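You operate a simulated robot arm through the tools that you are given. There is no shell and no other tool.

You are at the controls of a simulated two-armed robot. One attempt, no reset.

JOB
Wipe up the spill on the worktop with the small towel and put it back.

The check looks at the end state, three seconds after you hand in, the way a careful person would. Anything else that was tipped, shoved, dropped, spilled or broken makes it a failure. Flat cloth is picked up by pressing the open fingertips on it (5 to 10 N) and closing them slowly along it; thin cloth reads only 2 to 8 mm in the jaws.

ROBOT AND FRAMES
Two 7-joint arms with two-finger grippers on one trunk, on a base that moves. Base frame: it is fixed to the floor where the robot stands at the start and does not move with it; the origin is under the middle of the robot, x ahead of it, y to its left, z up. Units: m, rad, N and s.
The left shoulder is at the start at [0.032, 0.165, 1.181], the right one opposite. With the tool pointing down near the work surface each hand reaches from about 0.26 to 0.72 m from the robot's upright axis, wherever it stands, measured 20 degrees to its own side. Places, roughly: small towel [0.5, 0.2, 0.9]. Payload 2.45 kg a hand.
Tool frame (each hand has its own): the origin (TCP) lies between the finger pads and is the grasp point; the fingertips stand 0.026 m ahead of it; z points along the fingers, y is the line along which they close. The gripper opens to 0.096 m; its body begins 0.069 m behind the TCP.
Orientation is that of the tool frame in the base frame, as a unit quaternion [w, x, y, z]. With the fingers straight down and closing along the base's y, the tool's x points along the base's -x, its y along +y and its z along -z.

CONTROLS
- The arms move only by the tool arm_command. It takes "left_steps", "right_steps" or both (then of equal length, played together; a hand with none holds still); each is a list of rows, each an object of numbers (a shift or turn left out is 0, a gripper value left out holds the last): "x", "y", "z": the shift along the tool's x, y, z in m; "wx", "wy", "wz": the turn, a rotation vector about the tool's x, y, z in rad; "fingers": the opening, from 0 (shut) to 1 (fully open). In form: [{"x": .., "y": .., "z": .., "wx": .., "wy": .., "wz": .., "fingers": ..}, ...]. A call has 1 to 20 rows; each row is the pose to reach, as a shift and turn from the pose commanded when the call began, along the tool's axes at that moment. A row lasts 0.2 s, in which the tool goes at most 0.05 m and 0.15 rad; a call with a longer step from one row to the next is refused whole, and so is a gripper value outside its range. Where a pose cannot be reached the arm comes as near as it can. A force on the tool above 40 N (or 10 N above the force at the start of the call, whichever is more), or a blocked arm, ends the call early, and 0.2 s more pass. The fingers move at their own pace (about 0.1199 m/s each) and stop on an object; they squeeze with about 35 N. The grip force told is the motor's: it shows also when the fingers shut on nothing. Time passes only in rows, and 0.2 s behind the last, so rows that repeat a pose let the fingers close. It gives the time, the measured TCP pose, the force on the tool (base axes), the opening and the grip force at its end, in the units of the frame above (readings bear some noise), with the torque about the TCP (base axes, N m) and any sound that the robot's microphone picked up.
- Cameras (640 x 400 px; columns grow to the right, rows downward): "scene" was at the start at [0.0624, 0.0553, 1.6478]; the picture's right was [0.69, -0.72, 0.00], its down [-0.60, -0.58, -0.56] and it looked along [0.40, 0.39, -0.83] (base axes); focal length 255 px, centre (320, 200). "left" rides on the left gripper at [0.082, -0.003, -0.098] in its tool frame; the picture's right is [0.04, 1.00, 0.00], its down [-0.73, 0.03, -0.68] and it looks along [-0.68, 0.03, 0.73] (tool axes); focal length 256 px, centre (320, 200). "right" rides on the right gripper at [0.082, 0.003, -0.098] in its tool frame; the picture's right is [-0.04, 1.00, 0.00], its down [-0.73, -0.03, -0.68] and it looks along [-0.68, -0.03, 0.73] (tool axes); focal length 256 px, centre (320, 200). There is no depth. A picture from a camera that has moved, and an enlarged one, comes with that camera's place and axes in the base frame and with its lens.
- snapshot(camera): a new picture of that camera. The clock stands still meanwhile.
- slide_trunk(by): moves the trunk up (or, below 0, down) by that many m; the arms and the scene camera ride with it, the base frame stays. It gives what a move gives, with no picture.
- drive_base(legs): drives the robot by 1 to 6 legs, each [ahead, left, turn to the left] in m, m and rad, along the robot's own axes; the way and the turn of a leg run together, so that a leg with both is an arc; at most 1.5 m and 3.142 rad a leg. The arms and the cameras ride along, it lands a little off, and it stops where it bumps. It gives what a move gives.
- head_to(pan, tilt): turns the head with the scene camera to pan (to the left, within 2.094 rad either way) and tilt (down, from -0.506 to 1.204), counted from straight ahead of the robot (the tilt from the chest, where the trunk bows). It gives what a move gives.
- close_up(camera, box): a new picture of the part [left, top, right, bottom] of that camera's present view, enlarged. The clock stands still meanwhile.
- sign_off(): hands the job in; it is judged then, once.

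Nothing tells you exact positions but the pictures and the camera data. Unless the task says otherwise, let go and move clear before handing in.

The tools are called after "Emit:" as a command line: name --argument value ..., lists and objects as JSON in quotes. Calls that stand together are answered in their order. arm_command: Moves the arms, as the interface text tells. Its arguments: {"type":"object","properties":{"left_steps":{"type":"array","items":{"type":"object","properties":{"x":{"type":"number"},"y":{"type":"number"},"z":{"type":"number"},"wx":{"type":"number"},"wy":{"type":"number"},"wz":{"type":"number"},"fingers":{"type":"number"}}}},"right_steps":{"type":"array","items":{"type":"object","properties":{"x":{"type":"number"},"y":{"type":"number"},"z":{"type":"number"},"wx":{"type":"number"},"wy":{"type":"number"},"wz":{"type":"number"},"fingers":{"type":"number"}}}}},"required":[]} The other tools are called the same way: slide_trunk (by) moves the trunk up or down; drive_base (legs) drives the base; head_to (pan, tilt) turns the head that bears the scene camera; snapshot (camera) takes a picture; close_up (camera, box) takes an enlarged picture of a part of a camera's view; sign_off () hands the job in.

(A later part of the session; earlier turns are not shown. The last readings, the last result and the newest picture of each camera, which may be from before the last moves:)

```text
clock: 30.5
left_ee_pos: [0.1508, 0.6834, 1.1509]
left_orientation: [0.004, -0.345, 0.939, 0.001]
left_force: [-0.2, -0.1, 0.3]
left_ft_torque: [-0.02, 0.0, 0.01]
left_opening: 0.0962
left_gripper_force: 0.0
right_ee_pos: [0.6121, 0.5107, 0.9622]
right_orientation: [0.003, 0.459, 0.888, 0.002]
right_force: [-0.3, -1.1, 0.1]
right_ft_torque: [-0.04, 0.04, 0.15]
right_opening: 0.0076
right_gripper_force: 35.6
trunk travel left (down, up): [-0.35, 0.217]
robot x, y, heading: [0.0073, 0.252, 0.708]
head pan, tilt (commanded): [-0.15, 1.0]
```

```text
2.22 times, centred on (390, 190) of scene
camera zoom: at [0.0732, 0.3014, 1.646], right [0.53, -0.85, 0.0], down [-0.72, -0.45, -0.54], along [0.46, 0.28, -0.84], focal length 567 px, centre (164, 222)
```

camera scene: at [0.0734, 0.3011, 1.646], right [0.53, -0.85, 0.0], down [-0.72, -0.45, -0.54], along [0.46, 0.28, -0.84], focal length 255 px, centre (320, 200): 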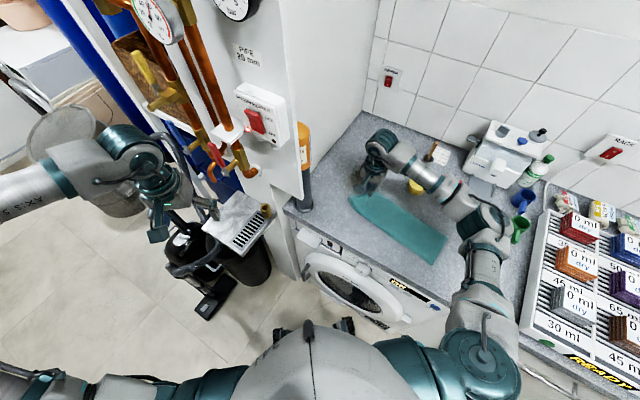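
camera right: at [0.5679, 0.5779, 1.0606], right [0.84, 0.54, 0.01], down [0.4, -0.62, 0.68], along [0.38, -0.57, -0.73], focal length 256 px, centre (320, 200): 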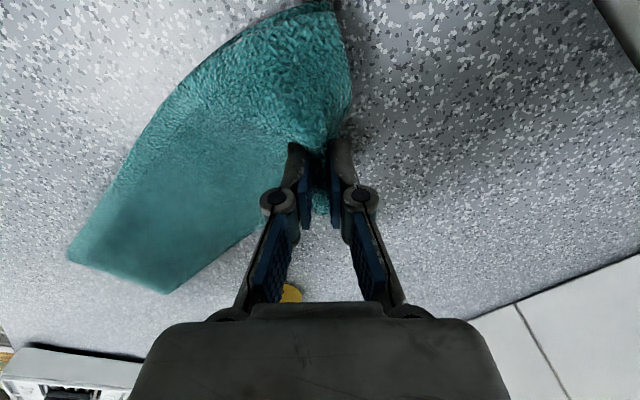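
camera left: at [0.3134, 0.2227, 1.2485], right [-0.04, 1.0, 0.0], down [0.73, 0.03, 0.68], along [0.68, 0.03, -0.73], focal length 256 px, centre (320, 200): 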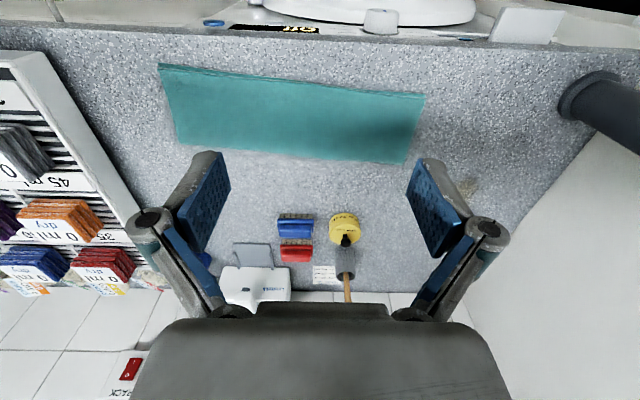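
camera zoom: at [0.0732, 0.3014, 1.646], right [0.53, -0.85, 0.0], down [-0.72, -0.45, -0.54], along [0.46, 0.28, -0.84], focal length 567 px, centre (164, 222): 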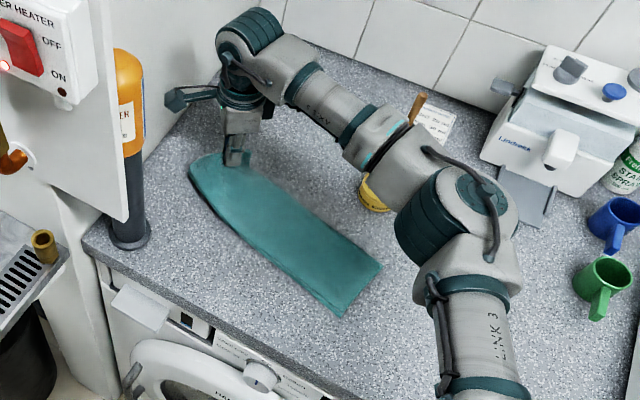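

The tail is now angled away from the timer, and the surface near the fingers looks clean. I press down again and wipe the farther part (x up to about 0.655) in short strokes.

Emit:
arm_command --right_steps '[{"x": -0.0153, "y": 0.0112, "z": 0.018}, {"x": -0.0223, "y": 0.0124, "z": 0.027}, {"x": -0.0223, "y": 0.0124, "z": 0.0297}, {"x": -0.0338, "y": 0.0287, "z": 0.0297}, {"x": -0.0502, "y": 0.017, "z": 0.0297}, {"x": -0.0442, "y": -0.0068, "z": 0.0297}, {"x": -0.0238, "y": 0.0076, "z": 0.0297}, {"x": -0.0325, "y": 0.0199, "z": 0.0297}, {"x": -0.05, "y": 0.008, "z": 0.0297}, {"x": -0.03, "y": 0.012, "z": 0.0297}]'

Emit:
snapshot --camera "right"

Emit:
close_up --camera "scene" --box '[280, 100, 500, 280]'

```text
clock: 32.7
left_ee_pos: [0.1535, 0.6789, 1.1511]
left_orientation: [0.004, -0.345, 0.939, 0.003]
left_force: [-0.3, 0.6, 0.1]
left_ft_torque: [0.02, 0.01, 0.04]
left_opening: 0.0959
left_gripper_force: 0.1
right_ee_pos: [0.6416, 0.489, 0.9324]
right_orientation: [0.002, 0.459, 0.888, 0.003]
right_force: [-2.6, -1.8, 9.6]
right_ft_torque: [-0.09, 0.09, 0.07]
right_opening: 0.0076
right_gripper_force: 34.8
trunk travel left (down, up): [-0.35, 0.217]
robot x, y, heading: [0.0057, 0.2522, 0.708]
head pan, tilt (commanded): [-0.15, 1.0]
```

```text
taken
camera right: at [0.5964, 0.557, 1.0311], right [0.84, 0.55, 0.01], down [0.4, -0.62, 0.68], along [0.37, -0.57, -0.73], focal length 256 px, centre (320, 200)
```

right: 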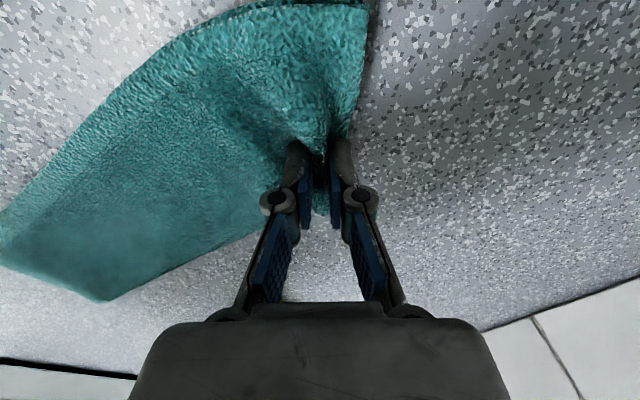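

```text
2.22 times, centred on (390, 190) of scene
camera zoom: at [0.0748, 0.2958, 1.6462], right [0.53, -0.85, 0.0], down [-0.72, -0.44, -0.54], along [0.46, 0.28, -0.84], focal length 567 px, centre (164, 222)
```

zoom: 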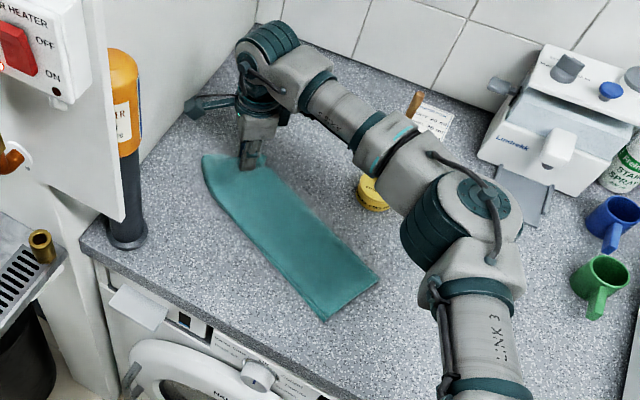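

The cloth has now covered the whole spill area under pressure. I drag the leading end back toward −x while un-turning the hand; this both wipes once more and exposes the spill area so I can inspect it.

Emit:
arm_command --right_steps '[{"x": 0.0087, "y": -0.0105, "wz": -0.13}, {"x": 0.0193, "y": -0.0202, "wz": -0.26}, {"x": 0.0305, "y": -0.0293, "wz": -0.39, "z": -0.002}, {"x": 0.04, "y": -0.0373, "wz": -0.52, "z": -0.005}, {"x": 0.04, "y": -0.0373, "wz": -0.65, "z": -0.005}, {"x": 0.04, "y": -0.0373, "wz": -0.65, "z": -0.005}]'

Emit:
snapshot --camera "right"

Emit:
close_up --camera "scene" --box '[280, 100, 500, 280]'

```text
clock: 34.1
left_ee_pos: [0.1507, 0.6822, 1.1493]
left_orientation: [0.004, -0.345, 0.939, 0.0]
left_force: [-0.9, -0.4, -0.1]
left_ft_torque: [-0.02, 0.01, -0.02]
left_opening: 0.0961
left_gripper_force: 0.0
right_ee_pos: [0.5875, 0.5026, 0.9366]
right_orientation: [0.003, 0.15, 0.989, 0.002]
right_force: [-0.3, -0.1, 0.1]
right_ft_torque: [0.03, 0.02, -0.16]
right_opening: 0.0074
right_gripper_force: 34.9
trunk travel left (down, up): [-0.35, 0.217]
robot x, y, heading: [0.0061, 0.2511, 0.707]
head pan, tilt (commanded): [-0.15, 1.0]
```

```text
taken
camera right: at [0.5097, 0.5285, 1.0349], right [0.33, 0.94, 0.0], down [0.69, -0.25, 0.68], along [0.64, -0.23, -0.73], focal length 256 px, centre (320, 200)
```

right: 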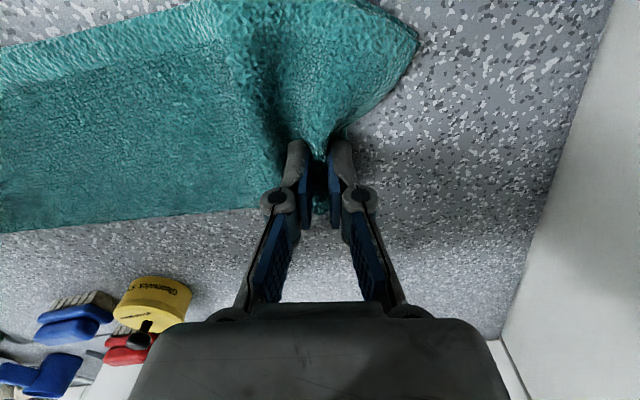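

```text
2.22 times, centred on (390, 190) of scene
camera zoom: at [0.0733, 0.3013, 1.646], right [0.53, -0.85, 0.0], down [-0.72, -0.45, -0.54], along [0.46, 0.28, -0.84], focal length 567 px, centre (164, 222)
```

zoom: 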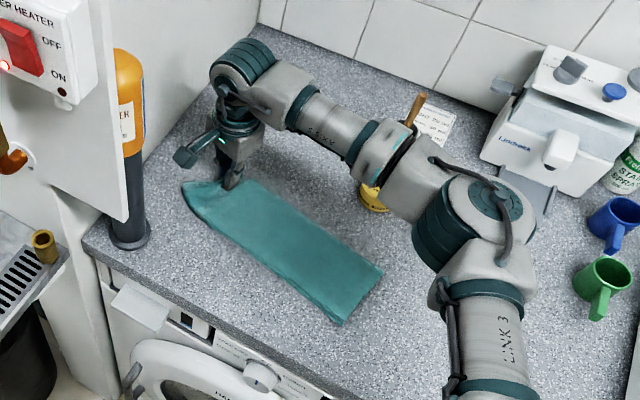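

Everything visible looks clean; only the part still under the cloth is unchecked. I peel the leading end up and back to look beneath it.

Emit:
arm_command --right_steps '[{"x": -0.001, "y": -0.008, "z": -0.03}, {"x": -0.003, "y": -0.025, "z": -0.055}, {"x": -0.006, "y": -0.048, "z": -0.075}, {"x": -0.0096, "y": -0.073, "z": -0.093}, {"x": -0.0096, "y": -0.073, "z": -0.093}]'

Emit:
snapshot --camera "right"

Emit:
close_up --camera "scene" --box '[280, 100, 500, 280]'

```text
clock: 35.3
left_ee_pos: [0.1531, 0.682, 1.1502]
left_orientation: [0.003, -0.344, 0.939, 0.001]
left_force: [-0.3, -0.2, -0.6]
left_ft_torque: [0.01, 0.02, 0.03]
left_opening: 0.0961
left_gripper_force: 0.0
right_ee_pos: [0.5737, 0.4289, 1.0311]
right_orientation: [0.003, 0.151, 0.989, 0.002]
right_force: [0.7, 0.2, 0.0]
right_ft_torque: [-0.01, 0.05, -0.17]
right_opening: 0.0075
right_gripper_force: 34.9
trunk travel left (down, up): [-0.35, 0.217]
robot x, y, heading: [0.0013, 0.2521, 0.711]
head pan, tilt (commanded): [-0.15, 1.0]
```

```text
taken
camera right: at [0.497, 0.4556, 1.1291], right [0.34, 0.94, 0.0], down [0.69, -0.25, 0.68], along [0.64, -0.23, -0.73], focal length 256 px, centre (320, 200)
```

right: 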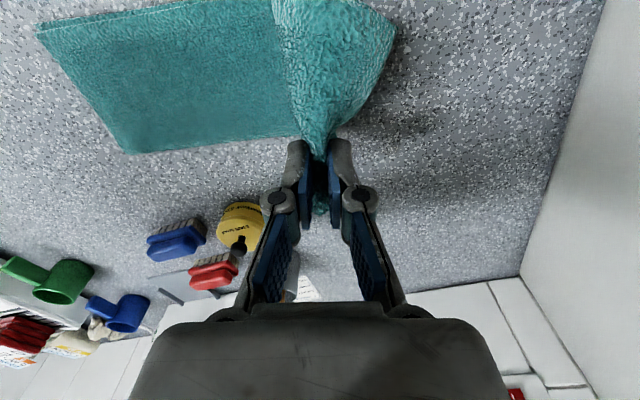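

```text
2.22 times, centred on (390, 190) of scene
camera zoom: at [0.0743, 0.3003, 1.646], right [0.53, -0.85, 0.0], down [-0.72, -0.45, -0.54], along [0.46, 0.28, -0.84], focal length 567 px, centre (164, 222)
```

zoom: 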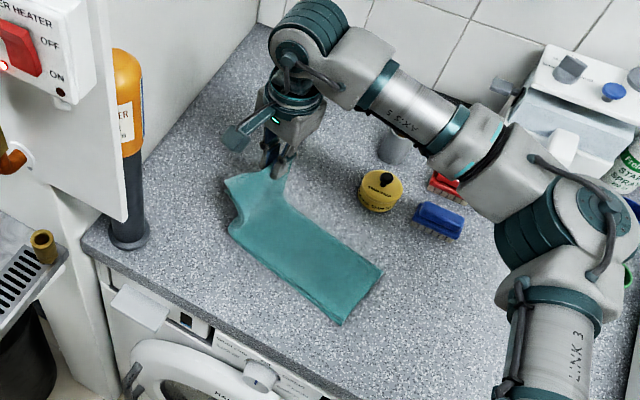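

Emit:
close_up --camera "right" --box '[330, 40, 530, 190]'

Emit:
close_up --camera "scene" --box '[330, 110, 410, 200]'

```text
2.67 times, centred on (430, 115) of right
camera zoom: at [0.497, 0.4556, 1.1291], right [0.34, 0.94, 0.0], down [0.69, -0.25, 0.68], along [0.64, -0.23, -0.73], focal length 683 px, centre (27, 427)
```

zoom: 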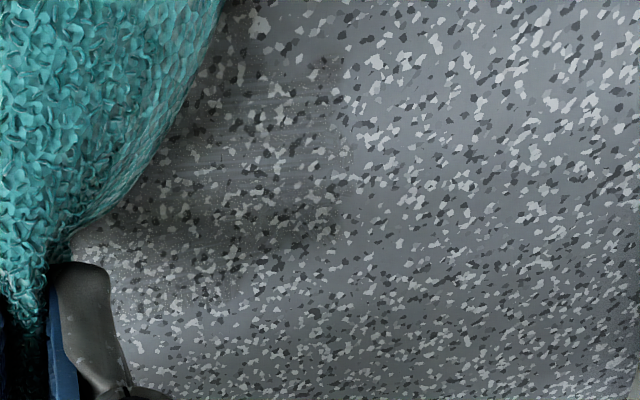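

```text
4.44 times, centred on (370, 155) of scene
camera zoom: at [0.0743, 0.3003, 1.646], right [0.53, -0.85, 0.0], down [-0.72, -0.45, -0.54], along [0.46, 0.28, -0.84], focal length 1134 px, centre (98, 400)
```

zoom: 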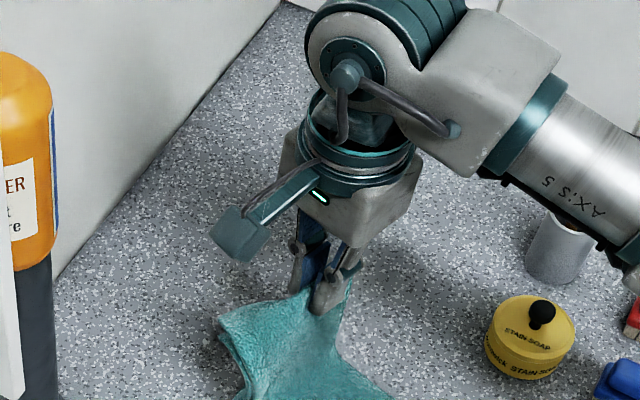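

The spill is gone from the exposed area (only the gripper's shadow remains there). Now I lay the leading end back down straightened and nearly aligned with y, keeping the hand's camera clear of the standpipe.

Emit:
arm_command --right_steps '[{"x": 0.0137, "y": 0.0272, "z": 0.01, "wz": -0.13}, {"x": 0.0293, "y": 0.0538, "z": 0.035, "wz": -0.26}, {"x": 0.0429, "y": 0.0706, "z": 0.065, "wz": -0.4}, {"x": 0.0435, "y": 0.0725, "z": 0.085, "wz": -0.4}, {"x": 0.0435, "y": 0.0725, "z": 0.093, "wz": -0.4}, {"x": 0.0435, "y": 0.0725, "z": 0.093, "wz": -0.4}]'

Emit:
snapshot --camera "right"

Emit:
close_up --camera "scene" --box '[280, 100, 500, 280]'

```text
clock: 36.7
left_ee_pos: [0.1504, 0.6826, 1.1498]
left_orientation: [0.004, -0.345, 0.939, 0.001]
left_force: [-0.4, 0.4, 0.1]
left_ft_torque: [-0.04, 0.01, 0.02]
left_opening: 0.0961
left_gripper_force: 0.1
right_ee_pos: [0.5543, 0.5118, 0.9375]
right_orientation: [0.004, -0.049, 0.999, 0.001]
right_force: [0.9, -0.1, 2.3]
right_ft_torque: [-0.03, -0.02, -0.13]
right_opening: 0.0073
right_gripper_force: 35.1
trunk travel left (down, up): [-0.35, 0.217]
robot x, y, heading: [0.0065, 0.2553, 0.706]
head pan, tilt (commanded): [-0.15, 1.0]
```

```text
taken
camera right: at [0.4715, 0.5065, 1.0358], right [-0.06, 1.0, 0.0], down [0.73, 0.04, 0.68], along [0.68, 0.04, -0.73], focal length 256 px, centre (320, 200)
```

right: 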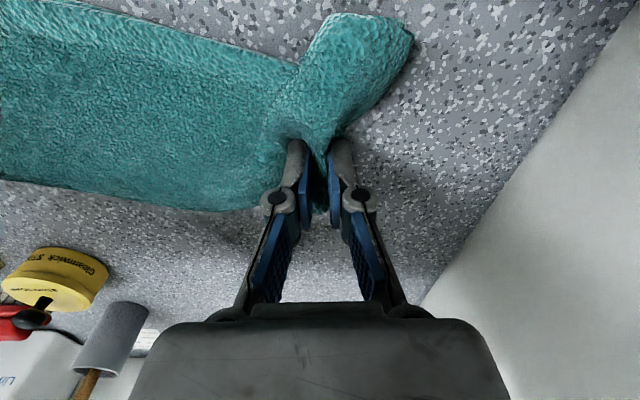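

```text
2.22 times, centred on (390, 190) of scene
camera zoom: at [0.0726, 0.3012, 1.6461], right [0.53, -0.85, 0.0], down [-0.72, -0.45, -0.54], along [0.46, 0.28, -0.84], focal length 567 px, centre (164, 222)
```

zoom: 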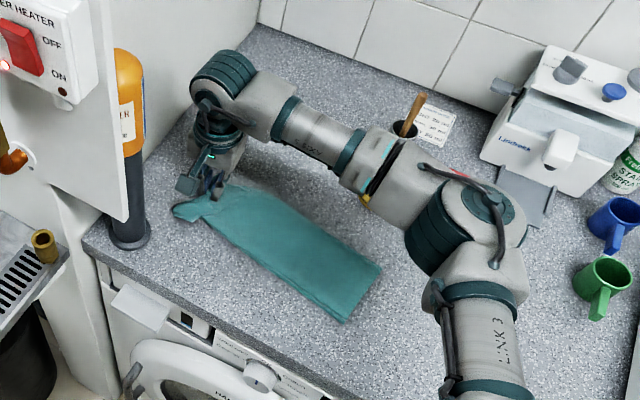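

The towel is laid out again, with its lead end slightly twisted at the grip. I straighten the twist a little, press lightly and open the fingers slowly along the cloth so it spreads flat.

Emit:
arm_command --right_steps '[{"y": -0.004, "wz": 0.1, "z": 0.002}, {"y": -0.008, "wz": 0.2, "z": 0.004}, {"y": -0.008, "wz": 0.2, "z": 0.0055}, {"y": -0.008, "wz": 0.2, "z": 0.0055}]'

```text
clock: 37.7
left_ee_pos: [0.1502, 0.6833, 1.1517]
left_orientation: [0.004, -0.344, 0.939, 0.0]
left_force: [-0.8, -0.5, 0.2]
left_ft_torque: [0.0, -0.01, 0.01]
left_opening: 0.096
left_gripper_force: 0.1
right_ee_pos: [0.5537, 0.5057, 0.9329]
right_orientation: [0.004, 0.052, 0.999, 0.002]
right_force: [2.1, 1.9, 13.5]
right_ft_torque: [0.01, 0.0, 0.15]
right_opening: 0.0071
right_gripper_force: 35.1
trunk travel left (down, up): [-0.35, 0.217]
robot x, y, heading: [0.0023, 0.2569, 0.708]
head pan, tilt (commanded): [-0.15, 1.0]
```

Emit:
arm_command --right_steps '[{"fingers": 0.1, "z": 0.0}, {"fingers": 0.14, "z": 0.0}, {"fingers": 0.18, "z": 0.0003}, {"fingers": 0.22, "z": 0.0006}, {"fingers": 0.26, "z": 0.001}, {"fingers": 0.3, "z": 0.0013}, {"fingers": 0.34, "z": 0.0016}, {"fingers": 0.38, "z": 0.002}, {"fingers": 0.42, "z": 0.002}, {"fingers": 0.46, "z": 0.002}, {"fingers": 0.5, "z": 0.002}]'

Emit:
snapshot --camera "right"

```text
clock: 40.1
left_ee_pos: [0.1507, 0.6819, 1.1491]
left_orientation: [0.004, -0.344, 0.939, 0.0]
left_force: [-0.3, -0.2, 0.1]
left_ft_torque: [-0.02, 0.0, -0.02]
left_opening: 0.096
left_gripper_force: 0.0
right_ee_pos: [0.5549, 0.5042, 0.9295]
right_orientation: [0.003, 0.051, 0.999, 0.001]
right_force: [-0.6, 0.8, 3.5]
right_ft_torque: [0.02, -0.04, 0.0]
right_opening: 0.05
right_gripper_force: 0.0
trunk travel left (down, up): [-0.35, 0.217]
robot x, y, heading: [0.0054, 0.2542, 0.71]
head pan, tilt (commanded): [-0.15, 1.0]
```

```text
taken
camera right: at [0.4729, 0.515, 1.0273], right [0.14, 0.99, 0.0], down [0.72, -0.11, 0.68], along [0.68, -0.1, -0.73], focal length 256 px, centre (320, 200)
```

right: 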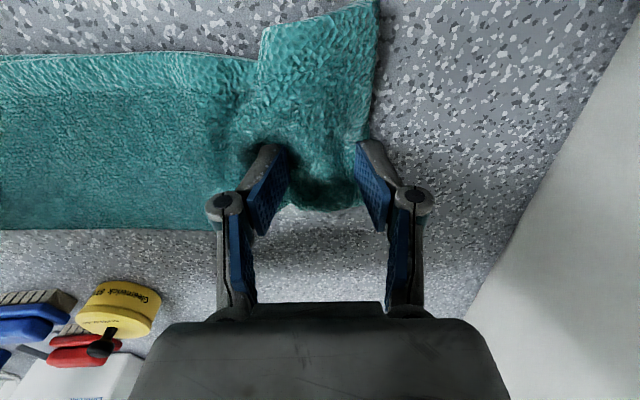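

Emit:
arm_command --right_steps '[{"z": -0.02}, {"z": -0.06}, {"z": -0.1, "y": -0.01}, {"z": -0.14, "y": -0.04}, {"z": -0.17, "y": -0.08}, {"z": -0.17, "y": -0.12}]'

Emit:
snapshot --camera "right"

Emit:
close_up --camera "scene" --box '[280, 100, 500, 280]'

```text
clock: 41.5
left_ee_pos: [0.1516, 0.6805, 1.1514]
left_orientation: [0.004, -0.345, 0.939, 0.001]
left_force: [-0.1, -0.8, 0.1]
left_ft_torque: [0.01, 0.02, 0.01]
left_opening: 0.0959
left_gripper_force: 0.0
right_ee_pos: [0.541, 0.3858, 1.0985]
right_orientation: [0.002, 0.051, 0.999, 0.001]
right_force: [0.6, -0.4, 0.3]
right_ft_torque: [0.01, -0.01, 0.01]
right_opening: 0.0476
right_gripper_force: 0.1
trunk travel left (down, up): [-0.35, 0.217]
robot x, y, heading: [0.0073, 0.255, 0.708]
head pan, tilt (commanded): [-0.15, 1.0]
```

```text
taken
camera right: at [0.4598, 0.3951, 1.1965], right [0.14, 0.99, 0.0], down [0.72, -0.11, 0.68], along [0.68, -0.09, -0.73], focal length 256 px, centre (320, 200)
```

right: 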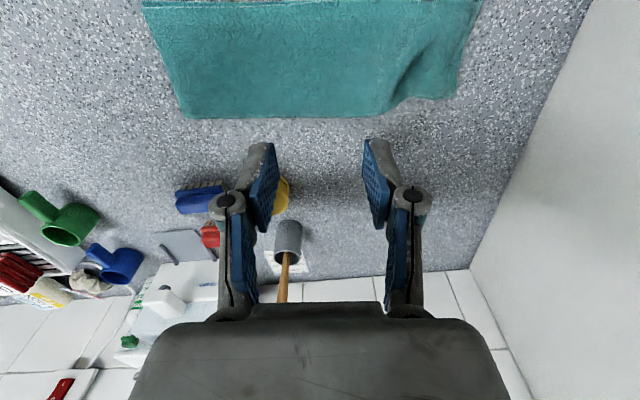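

```text
2.22 times, centred on (390, 190) of scene
camera zoom: at [0.0741, 0.2973, 1.6461], right [0.53, -0.85, 0.0], down [-0.72, -0.44, -0.54], along [0.46, 0.28, -0.84], focal length 567 px, centre (164, 222)
```

zoom: 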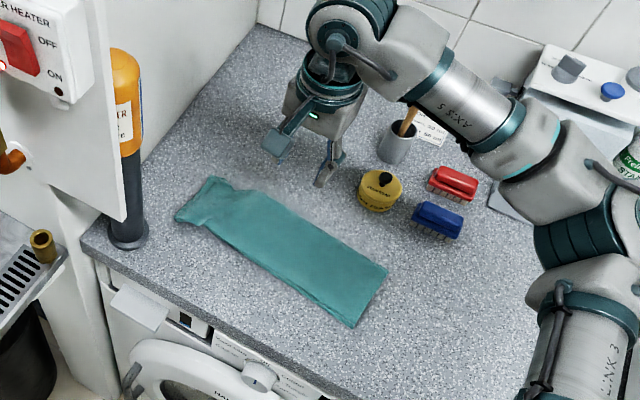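

The spill area is clear in both views, and the towel lies fairly flat with a small crease at its left end. I zoom in to confirm both before pulling it back into place.

Emit:
close_up --camera "right" --box '[130, 0, 560, 220]'

Emit:
close_up --camera "scene" --box '[320, 150, 440, 260]'

```text
1.49 times, centred on (345, 110) of right
camera zoom: at [0.4598, 0.3951, 1.1965], right [0.14, 0.99, 0.0], down [0.72, -0.11, 0.68], along [0.68, -0.09, -0.73], focal length 381 px, centre (283, 334)
```

zoom: 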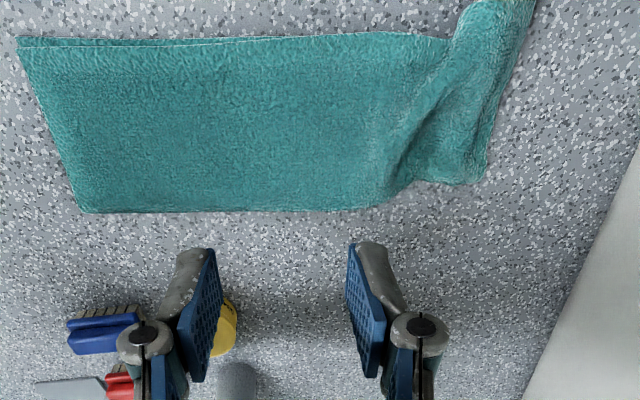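

```text
3.64 times, centred on (380, 205) of scene
camera zoom: at [0.0741, 0.2973, 1.6461], right [0.53, -0.85, 0.0], down [-0.72, -0.44, -0.54], along [0.46, 0.28, -0.84], focal length 928 px, centre (102, 182)
```

zoom: 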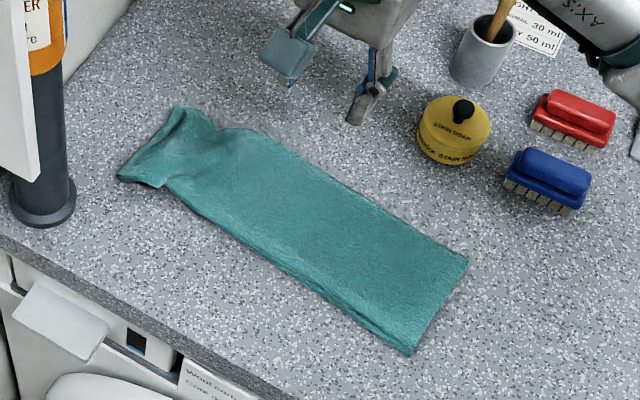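

The worktop where the spill was is clean. The towel now lies about 0.20 m too far in +y and 0.05 m in +x, almost correctly oriented, so I'll pinch its right (tail) end near the fold and pull it back.

Emit:
arm_command --right_steps '[{"x": -0.0035, "y": -0.03, "z": 0.01, "fingers": 0.5}, {"x": -0.007, "y": -0.06, "z": 0.035, "fingers": 0.5}, {"x": -0.0105, "y": -0.09, "z": 0.07, "fingers": 0.5}, {"x": -0.0143, "y": -0.12, "z": 0.105, "fingers": 0.5}, {"x": -0.0143, "y": -0.1202, "z": 0.14, "fingers": 0.5}, {"x": -0.0143, "y": -0.1202, "z": 0.156, "fingers": 0.5}, {"x": -0.0143, "y": -0.1202, "z": 0.156, "fingers": 0.5}]'

Emit:
snapshot --camera "right"

```text
clock: 43.1
left_ee_pos: [0.1515, 0.6815, 1.1518]
left_orientation: [0.003, -0.345, 0.939, 0.001]
left_force: [0.5, 0.1, 0.3]
left_ft_torque: [0.0, 0.01, -0.01]
left_opening: 0.0957
left_gripper_force: 0.1
right_ee_pos: [0.5438, 0.2638, 0.9426]
right_orientation: [0.004, 0.052, 0.999, 0.001]
right_force: [-0.9, -0.9, 0.0]
right_ft_torque: [0.03, 0.0, 0.0]
right_opening: 0.0481
right_gripper_force: 0.1
trunk travel left (down, up): [-0.35, 0.217]
robot x, y, heading: [0.0031, 0.2548, 0.71]
head pan, tilt (commanded): [-0.15, 1.0]
```

```text
taken
camera right: at [0.4625, 0.2745, 1.0414], right [0.14, 0.99, 0.0], down [0.72, -0.11, 0.68], along [0.68, -0.1, -0.73], focal length 256 px, centre (320, 200)
```

right: 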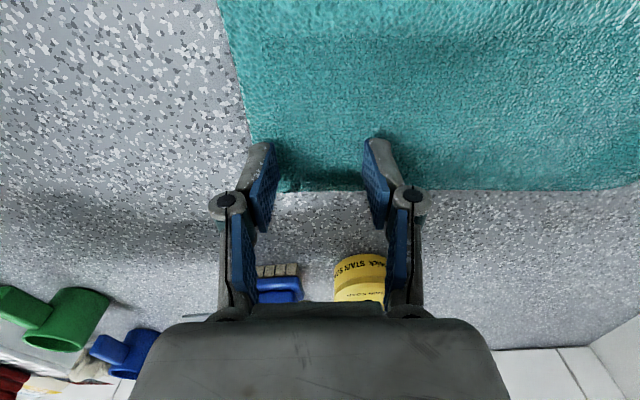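

Emit:
arm_command --right_steps '[{"y": 0.004, "z": 0.004}, {"y": 0.008, "z": 0.008}, {"y": 0.008, "z": 0.011}, {"y": 0.008, "z": 0.0125}, {"y": 0.008, "z": 0.0125}]'

```text
clock: 44.3
left_ee_pos: [0.1521, 0.682, 1.1512]
left_orientation: [0.004, -0.345, 0.939, 0.001]
left_force: [0.3, -0.4, 0.1]
left_ft_torque: [0.0, 0.01, 0.02]
left_opening: 0.0958
left_gripper_force: 0.1
right_ee_pos: [0.5454, 0.2718, 0.9306]
right_orientation: [0.003, 0.051, 0.999, 0.002]
right_force: [0.7, -0.9, 5.4]
right_ft_torque: [-0.04, -0.01, 0.01]
right_opening: 0.0484
right_gripper_force: 0.3
trunk travel left (down, up): [-0.35, 0.217]
robot x, y, heading: [0.0057, 0.2538, 0.707]
head pan, tilt (commanded): [-0.15, 1.0]
```

Emit:
arm_command --right_steps '[{"z": 0.0006}, {"z": 0.0006, "fingers": 0.46}, {"z": 0.0006, "fingers": 0.42}, {"z": 0.0006, "fingers": 0.38}, {"z": 0.0006, "fingers": 0.34}, {"z": 0.0006, "fingers": 0.3}, {"z": 0.0006, "fingers": 0.26}, {"z": 0.0004, "fingers": 0.22}, {"z": 0.0, "fingers": 0.18}, {"z": -0.0003, "fingers": 0.14}, {"z": -0.0006, "fingers": 0.1}, {"z": -0.0008, "fingers": 0.06}, {"z": -0.001, "fingers": 0.02}, {"z": -0.001, "fingers": 0.0}, {"z": -0.001, "fingers": 0.0}]'

Emit:
snapshot --camera "right"

```text
clock: 47.5
left_ee_pos: [0.1511, 0.683, 1.1513]
left_orientation: [0.004, -0.345, 0.939, 0.0]
left_force: [0.3, 0.0, 0.9]
left_ft_torque: [-0.02, -0.01, -0.04]
left_opening: 0.0959
left_gripper_force: 0.1
right_ee_pos: [0.5442, 0.2722, 0.9322]
right_orientation: [0.004, 0.052, 0.999, 0.001]
right_force: [-0.4, -0.1, 9.4]
right_ft_torque: [-0.07, 0.02, -0.01]
right_opening: 0.0085
right_gripper_force: 35.3
trunk travel left (down, up): [-0.35, 0.217]
robot x, y, heading: [0.0026, 0.2586, 0.707]
head pan, tilt (commanded): [-0.15, 1.0]
```

```text
taken
camera right: at [0.4627, 0.2823, 1.0301], right [0.14, 0.99, 0.0], down [0.72, -0.11, 0.68], along [0.68, -0.1, -0.73], focal length 256 px, centre (320, 200)
```

right: 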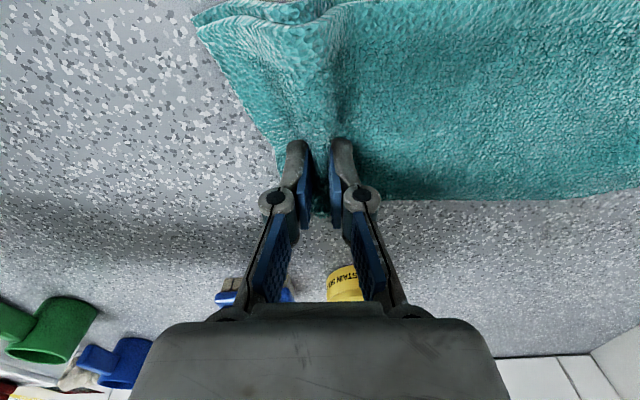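

Both layers are gripped again (8.5 mm). I lift a hair and pull the tail end back toward −y along a gentle curve so that the towel trails straight.

Emit:
arm_command --right_steps '[{"z": -0.006}, {"x": 0.0104, "y": -0.0161, "z": -0.007}, {"x": 0.0206, "y": -0.0343, "z": -0.007}, {"x": 0.0286, "y": -0.0533, "z": -0.007}, {"x": 0.0356, "y": -0.0741, "z": -0.007}, {"x": 0.0405, "y": -0.0948, "z": -0.007}, {"x": 0.0444, "y": -0.1153, "z": -0.007}, {"x": 0.0463, "y": -0.1356, "z": -0.007}]'

Emit:
close_up --camera "scene" --box '[320, 150, 520, 310]'

Emit:
snapshot --camera "right"

```text
clock: 49.3
left_ee_pos: [0.152, 0.6824, 1.1512]
left_orientation: [0.004, -0.344, 0.939, 0.002]
left_force: [-0.4, 0.3, -0.6]
left_ft_torque: [0.03, -0.01, 0.02]
left_opening: 0.0959
left_gripper_force: 0.1
right_ee_pos: [0.4859, 0.1415, 0.9383]
right_orientation: [0.004, 0.052, 0.999, 0.001]
right_force: [0.9, 0.1, 1.1]
right_ft_torque: [0.02, 0.01, -0.02]
right_opening: 0.008
right_gripper_force: 35.2
trunk travel left (down, up): [-0.35, 0.217]
robot x, y, heading: [0.0003, 0.257, 0.708]
head pan, tilt (commanded): [-0.15, 1.0]
```

```text
2.50 times, centred on (420, 230) of scene
camera zoom: at [0.0715, 0.297, 1.6462], right [0.53, -0.85, 0.0], down [-0.72, -0.44, -0.54], along [0.46, 0.29, -0.84], focal length 638 px, centre (70, 125)
```

zoom: 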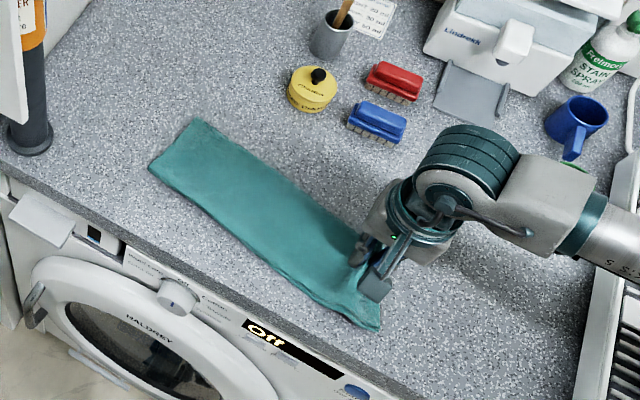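

```text
taken
camera right: at [0.405, 0.1519, 1.0365], right [0.14, 0.99, 0.0], down [0.72, -0.11, 0.68], along [0.68, -0.1, -0.73], focal length 256 px, centre (320, 200)
```

right: 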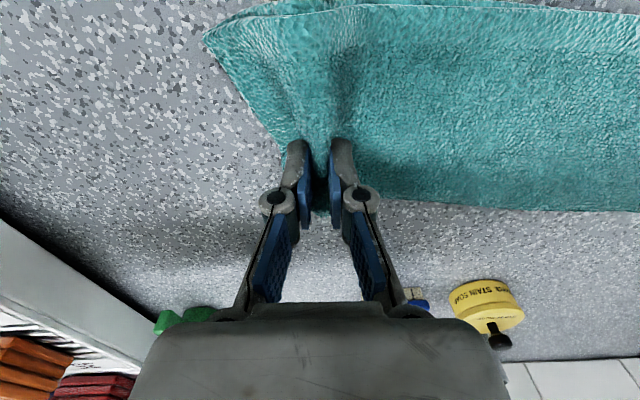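

The crease pulled out and the towel trails flat and straight. I pull the last 7 cm, ending with a slight +x component to bring its angle back.

Emit:
arm_command --right_steps '[{"x": 0.002, "y": -0.018}, {"x": -0.001, "y": -0.036}, {"x": -0.006, "y": -0.053}, {"x": -0.0125, "y": -0.068}, {"x": -0.0125, "y": -0.068}]'

Emit:
close_up --camera "scene" --box '[320, 150, 520, 310]'

Emit:
snapshot --camera "right"

```text
clock: 50.5
left_ee_pos: [0.1515, 0.6816, 1.1507]
left_orientation: [0.003, -0.345, 0.939, 0.001]
left_force: [-0.2, -0.3, -0.9]
left_ft_torque: [0.01, -0.02, -0.01]
left_opening: 0.0958
left_gripper_force: 0.1
right_ee_pos: [0.4924, 0.0725, 0.9377]
right_orientation: [0.003, 0.052, 0.999, 0.001]
right_force: [-0.5, 0.2, 0.7]
right_ft_torque: [-0.01, 0.03, 0.02]
right_opening: 0.008
right_gripper_force: 35.4
trunk travel left (down, up): [-0.35, 0.217]
robot x, y, heading: [0.0019, 0.2564, 0.708]
head pan, tilt (commanded): [-0.15, 1.0]
```

```text
2.50 times, centred on (420, 230) of scene
camera zoom: at [0.0726, 0.2976, 1.6461], right [0.53, -0.85, 0.0], down [-0.72, -0.44, -0.54], along [0.46, 0.28, -0.84], focal length 638 px, centre (70, 125)
```

zoom: 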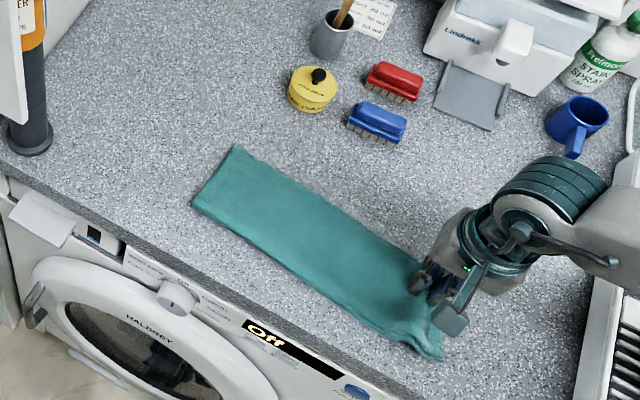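

```text
taken
camera right: at [0.411, 0.0829, 1.0363], right [0.14, 0.99, 0.0], down [0.72, -0.11, 0.68], along [0.68, -0.1, -0.73], focal length 256 px, centre (320, 200)
```

right: 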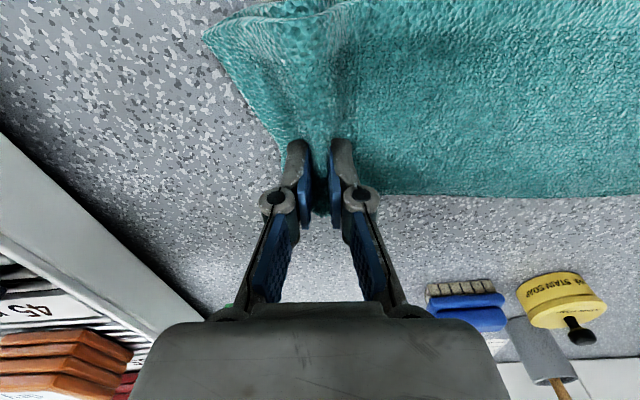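

The left end is now at about [0.568, 0.334] / [0.460, 0.350], close to its old place. I press the tail end down and open the fingers slowly so the gathered cloth spreads flat.

Emit:
arm_command --right_steps '[{"z": 0.003}, {"z": 0.005}, {"z": 0.0052}, {"z": 0.0052}]'

```text
clock: 51.5
left_ee_pos: [0.1517, 0.6818, 1.1512]
left_orientation: [0.003, -0.345, 0.939, 0.001]
left_force: [0.5, -0.4, -1.1]
left_ft_torque: [0.0, 0.0, 0.02]
left_opening: 0.096
left_gripper_force: 0.0
right_ee_pos: [0.4909, 0.072, 0.9345]
right_orientation: [0.004, 0.052, 0.999, 0.002]
right_force: [-1.3, -0.1, 5.1]
right_ft_torque: [-0.03, 0.01, -0.01]
right_opening: 0.0081
right_gripper_force: 35.3
trunk travel left (down, up): [-0.35, 0.217]
robot x, y, heading: [0.0023, 0.2529, 0.709]
head pan, tilt (commanded): [-0.15, 1.0]
```

Emit:
arm_command --right_steps '[{"fingers": 0.1, "z": 0.0008}, {"fingers": 0.14, "z": 0.001}, {"fingers": 0.18, "z": 0.0014}, {"fingers": 0.22, "z": 0.0018}, {"fingers": 0.26, "z": 0.0022}, {"fingers": 0.3, "z": 0.0026}, {"fingers": 0.34, "z": 0.003}, {"fingers": 0.38, "z": 0.0034}, {"fingers": 0.42, "z": 0.0036}, {"fingers": 0.46, "z": 0.0038}, {"fingers": 0.5, "z": 0.004}, {"fingers": 0.54, "z": 0.004}]'

Emit:
snapshot --camera "right"

```text
clock: 54.1
left_ee_pos: [0.1512, 0.6825, 1.1505]
left_orientation: [0.003, -0.345, 0.939, 0.001]
left_force: [0.1, -0.3, -0.3]
left_ft_torque: [0.01, 0.05, 0.03]
left_opening: 0.0961
left_gripper_force: 0.1
right_ee_pos: [0.4897, 0.0732, 0.9284]
right_orientation: [0.004, 0.052, 0.999, 0.001]
right_force: [-0.4, 0.4, 6.2]
right_ft_torque: [0.0, -0.03, 0.0]
right_opening: 0.0524
right_gripper_force: 4.4
trunk travel left (down, up): [-0.35, 0.217]
robot x, y, heading: [0.0049, 0.2541, 0.71]
head pan, tilt (commanded): [-0.15, 1.0]
```

```text
taken
camera right: at [0.4094, 0.0833, 1.0269], right [0.14, 0.99, 0.0], down [0.72, -0.11, 0.68], along [0.68, -0.1, -0.73], focal length 256 px, centre (320, 200)
```

right: 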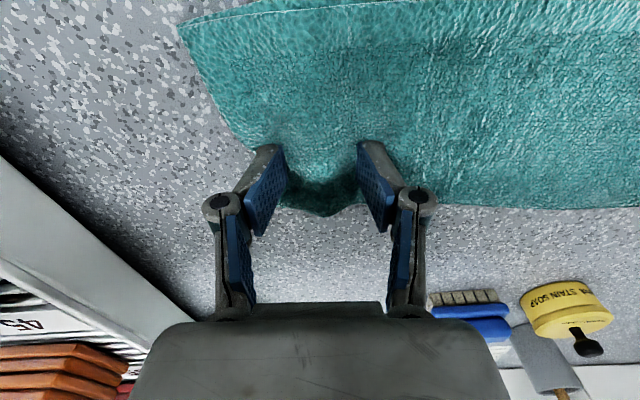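

Emit:
arm_command --right_steps '[{"z": -0.015}, {"z": -0.05}, {"z": -0.09}, {"z": -0.13}, {"z": -0.17}, {"z": -0.2, "y": 0.02}, {"z": -0.22, "y": 0.05}]'

Emit:
snapshot --camera "right"

Emit:
close_up --camera "scene" --box '[320, 150, 520, 310]'

```text
clock: 55.7
left_ee_pos: [0.153, 0.6834, 1.1492]
left_orientation: [0.003, -0.345, 0.939, 0.0]
left_force: [0.7, -0.6, -0.9]
left_ft_torque: [-0.03, 0.03, -0.02]
left_opening: 0.0961
left_gripper_force: 0.1
right_ee_pos: [0.4944, 0.1226, 1.1478]
right_orientation: [0.002, 0.053, 0.999, 0.0]
right_force: [-0.9, 0.4, -0.3]
right_ft_torque: [0.0, 0.02, 0.0]
right_opening: 0.0519
right_gripper_force: 0.0
trunk travel left (down, up): [-0.35, 0.217]
robot x, y, heading: [0.0057, 0.2522, 0.705]
head pan, tilt (commanded): [-0.15, 1.0]
```

```text
taken
camera right: at [0.4147, 0.1341, 1.2468], right [0.14, 0.99, 0.0], down [0.72, -0.11, 0.68], along [0.67, -0.1, -0.73], focal length 256 px, centre (320, 200)
```

right: 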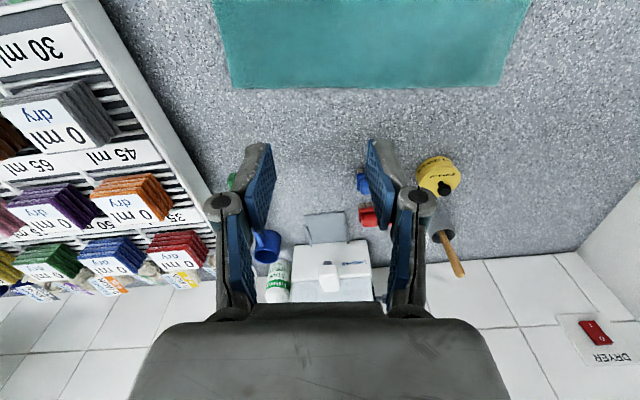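

```text
2.50 times, centred on (420, 230) of scene
camera zoom: at [0.0748, 0.2995, 1.6459], right [0.53, -0.85, 0.0], down [-0.72, -0.45, -0.54], along [0.46, 0.28, -0.84], focal length 638 px, centre (70, 125)
```

zoom: 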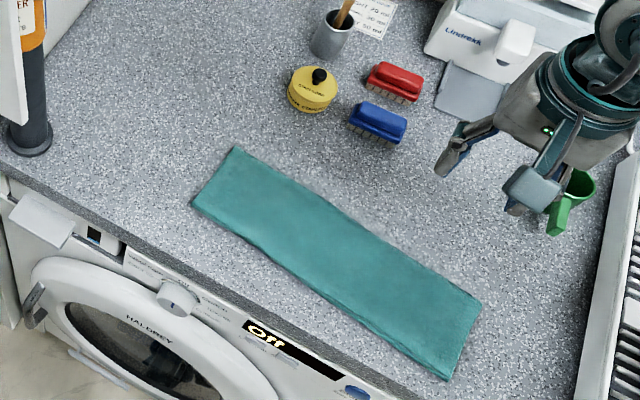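

The towel lies flat and folded about where it started (within about 2 cm), and the worktop looks clean. I inspect the former spill area up close for any residue.

Emit:
close_up --camera "scene" --box '[320, 145, 400, 215]'

Emit:
close_up --camera "right" --box '[440, 0, 640, 240]'

```text
5.71 times, centred on (360, 180) of scene
camera zoom: at [0.0748, 0.2995, 1.6459], right [0.53, -0.85, 0.0], down [-0.72, -0.45, -0.54], along [0.46, 0.28, -0.84], focal length 1459 px, centre (91, 314)
```

zoom: 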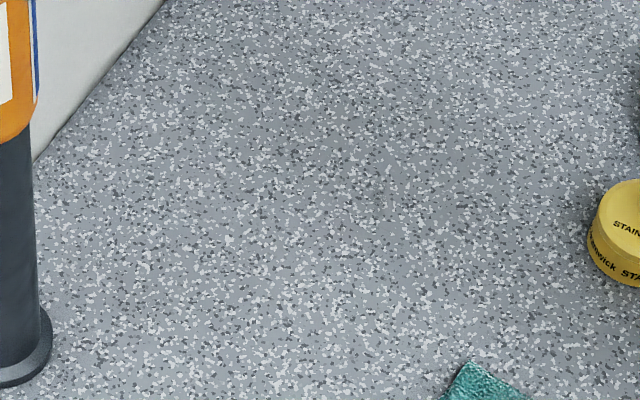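

```text
1.67 times, centred on (540, 120) of right
camera zoom: at [0.4147, 0.1341, 1.2468], right [0.14, 0.99, 0.0], down [0.72, -0.11, 0.68], along [0.67, -0.1, -0.73], focal length 427 px, centre (-47, 333)
```

zoom: 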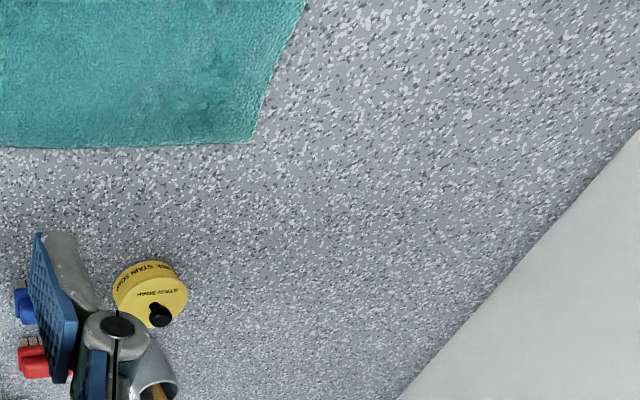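

Emit:
close_up --camera "scene" --box '[342, 165, 382, 190]'

Emit:
close_up --camera "right" --box '[520, 30, 600, 90]'

```text
16.00 times, centred on (362, 178) of scene
camera zoom: at [0.0748, 0.2995, 1.6459], right [0.53, -0.85, 0.0], down [-0.72, -0.45, -0.54], along [0.46, 0.28, -0.84], focal length 4084 px, centre (-352, 560)
```

zoom: 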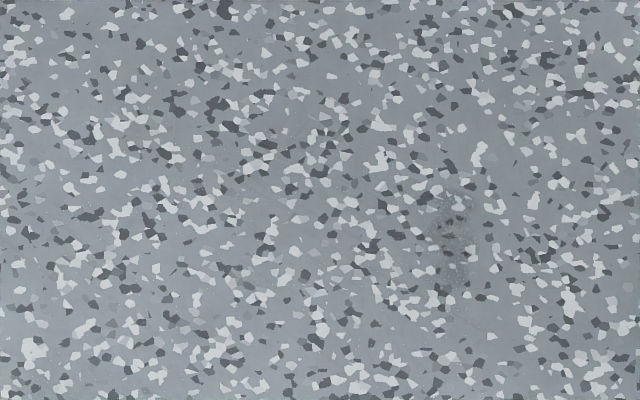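

```text
6.67 times, centred on (560, 60) of right
camera zoom: at [0.4147, 0.1341, 1.2468], right [0.14, 0.99, 0.0], down [0.72, -0.11, 0.68], along [0.67, -0.1, -0.73], focal length 1707 px, centre (-1280, 1133)
```

zoom: 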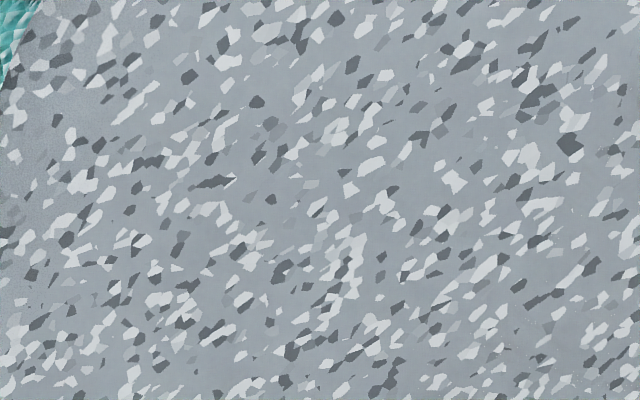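

There is a tiny dark smudge left near [0.657, 0.438], at the far-right edge of the former spill. I check it from the other camera.

Emit:
close_up --camera "right" --box '[500, 100, 600, 175]'

Emit:
close_up --camera "scene" --box '[356, 165, 386, 188]'

```text
5.33 times, centred on (550, 138) of right
camera zoom: at [0.4147, 0.1341, 1.2468], right [0.14, 0.99, 0.0], down [0.72, -0.11, 0.68], along [0.67, -0.1, -0.73], focal length 1365 px, centre (-907, 533)
```

zoom: 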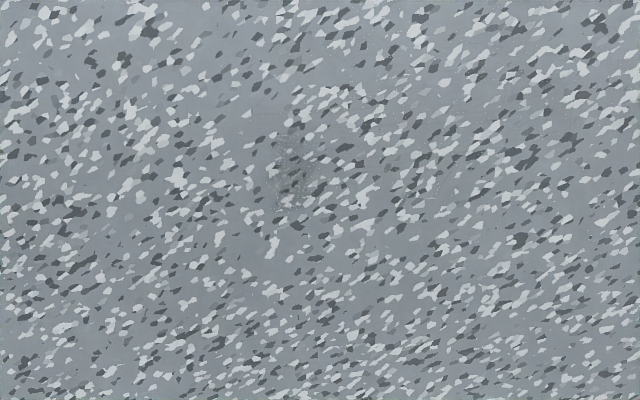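

```text
16.00 times, centred on (371, 176) of scene
camera zoom: at [0.0748, 0.2995, 1.6459], right [0.53, -0.85, 0.0], down [-0.72, -0.45, -0.54], along [0.46, 0.28, -0.84], focal length 4084 px, centre (-496, 576)
```

zoom: 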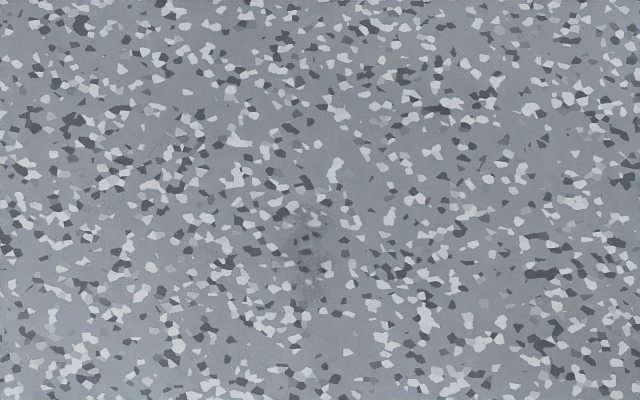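

Both cameras show a small leftover smudge around [0.65, 0.439], so I'll wipe once more rather than leave it. I move the right hand back over the towel's left end near the fold.

Emit:
arm_command --right_steps '[{"x": -0.004, "y": 0.044, "z": 0.005, "fingers": 0.5}, {"x": -0.008, "y": 0.088, "z": 0.02, "fingers": 0.5}, {"x": -0.0125, "y": 0.132, "z": 0.04, "fingers": 0.5}, {"x": -0.0168, "y": 0.1752, "z": 0.06, "fingers": 0.5}, {"x": -0.0168, "y": 0.1752, "z": 0.105, "fingers": 0.5}, {"x": -0.0168, "y": 0.1752, "z": 0.15, "fingers": 0.5}, {"x": -0.0168, "y": 0.1752, "z": 0.19, "fingers": 0.5}, {"x": -0.0168, "y": 0.1752, "z": 0.205, "fingers": 0.5}, {"x": -0.0168, "y": 0.1752, "z": 0.205, "fingers": 0.5}]'

Emit:
snapshot --camera "right"

```text
clock: 57.7
left_ee_pos: [0.1518, 0.683, 1.1524]
left_orientation: [0.004, -0.344, 0.939, -0.001]
left_force: [-0.5, -0.2, -0.7]
left_ft_torque: [0.02, 0.0, 0.02]
left_opening: 0.0959
left_gripper_force: 0.1
right_ee_pos: [0.5313, 0.2951, 0.9468]
right_orientation: [0.004, 0.052, 0.999, 0.002]
right_force: [-0.6, -1.5, 1.3]
right_ft_torque: [0.01, 0.01, 0.0]
right_opening: 0.0478
right_gripper_force: 0.1
trunk travel left (down, up): [-0.35, 0.217]
robot x, y, heading: [0.0059, 0.2564, 0.707]
head pan, tilt (commanded): [-0.15, 1.0]
```

```text
taken
camera right: at [0.4501, 0.3064, 1.044], right [0.14, 0.99, 0.0], down [0.72, -0.11, 0.68], along [0.68, -0.1, -0.73], focal length 256 px, centre (320, 200)
```

right: 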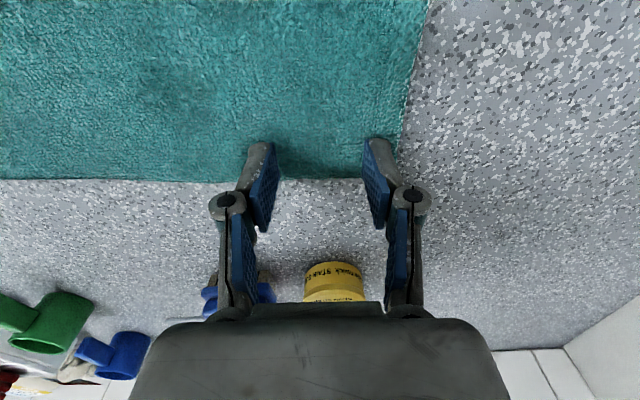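

Emit:
arm_command --right_steps '[{"z": 0.006}, {"z": 0.011}, {"z": 0.014}, {"z": 0.0158}, {"z": 0.0162}, {"z": 0.0162}]'

```text
clock: 59.1
left_ee_pos: [0.1497, 0.6823, 1.1513]
left_orientation: [0.003, -0.344, 0.939, 0.001]
left_force: [-0.1, -0.9, -0.1]
left_ft_torque: [0.02, 0.01, 0.0]
left_opening: 0.0959
left_gripper_force: 0.1
right_ee_pos: [0.5297, 0.295, 0.9292]
right_orientation: [0.003, 0.051, 0.999, 0.001]
right_force: [1.3, 0.0, 12.5]
right_ft_torque: [0.06, -0.01, -0.02]
right_opening: 0.0489
right_gripper_force: 6.3
trunk travel left (down, up): [-0.35, 0.217]
robot x, y, heading: [0.005, 0.2552, 0.709]
head pan, tilt (commanded): [-0.15, 1.0]
```

Emit:
arm_command --right_steps '[{"z": -0.0004, "fingers": 0.46}, {"z": -0.0004, "fingers": 0.42}, {"z": -0.0004, "fingers": 0.38}, {"z": -0.0004, "fingers": 0.34}, {"z": -0.0004, "fingers": 0.3}, {"z": -0.0004, "fingers": 0.26}, {"z": -0.0006, "fingers": 0.22}, {"z": -0.001, "fingers": 0.18}, {"z": -0.0013, "fingers": 0.14}, {"z": -0.0016, "fingers": 0.1}, {"z": -0.0019, "fingers": 0.06}, {"z": -0.0022, "fingers": 0.02}, {"z": -0.0022, "fingers": 0.0}, {"z": -0.0022, "fingers": 0.0}]'

Emit:
snapshot --camera "right"

```text
clock: 62.1
left_ee_pos: [0.149, 0.6835, 1.1505]
left_orientation: [0.005, -0.344, 0.939, 0.0]
left_force: [0.6, -1.0, -0.6]
left_ft_torque: [-0.02, -0.01, 0.04]
left_opening: 0.096
left_gripper_force: 0.1
right_ee_pos: [0.5281, 0.2962, 0.9317]
right_orientation: [0.004, 0.052, 0.999, 0.0]
right_force: [-0.4, -1.1, 24.8]
right_ft_torque: [-0.14, 0.03, 0.0]
right_opening: 0.0081
right_gripper_force: 35.8
trunk travel left (down, up): [-0.35, 0.217]
robot x, y, heading: [0.0033, 0.2512, 0.703]
head pan, tilt (commanded): [-0.15, 1.0]
```

```text
taken
camera right: at [0.447, 0.306, 1.0294], right [0.14, 0.99, 0.0], down [0.72, -0.11, 0.68], along [0.68, -0.1, -0.73], focal length 256 px, centre (320, 200)
```

right: 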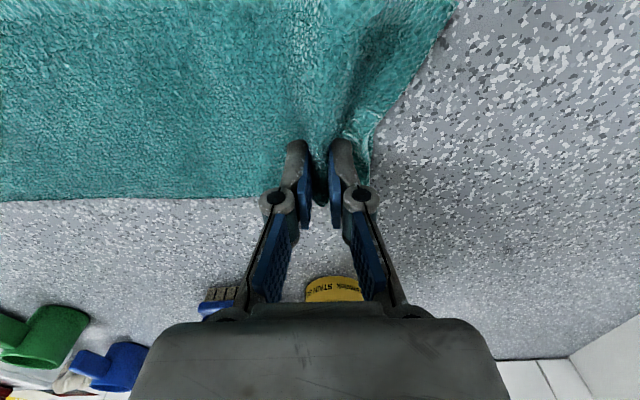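

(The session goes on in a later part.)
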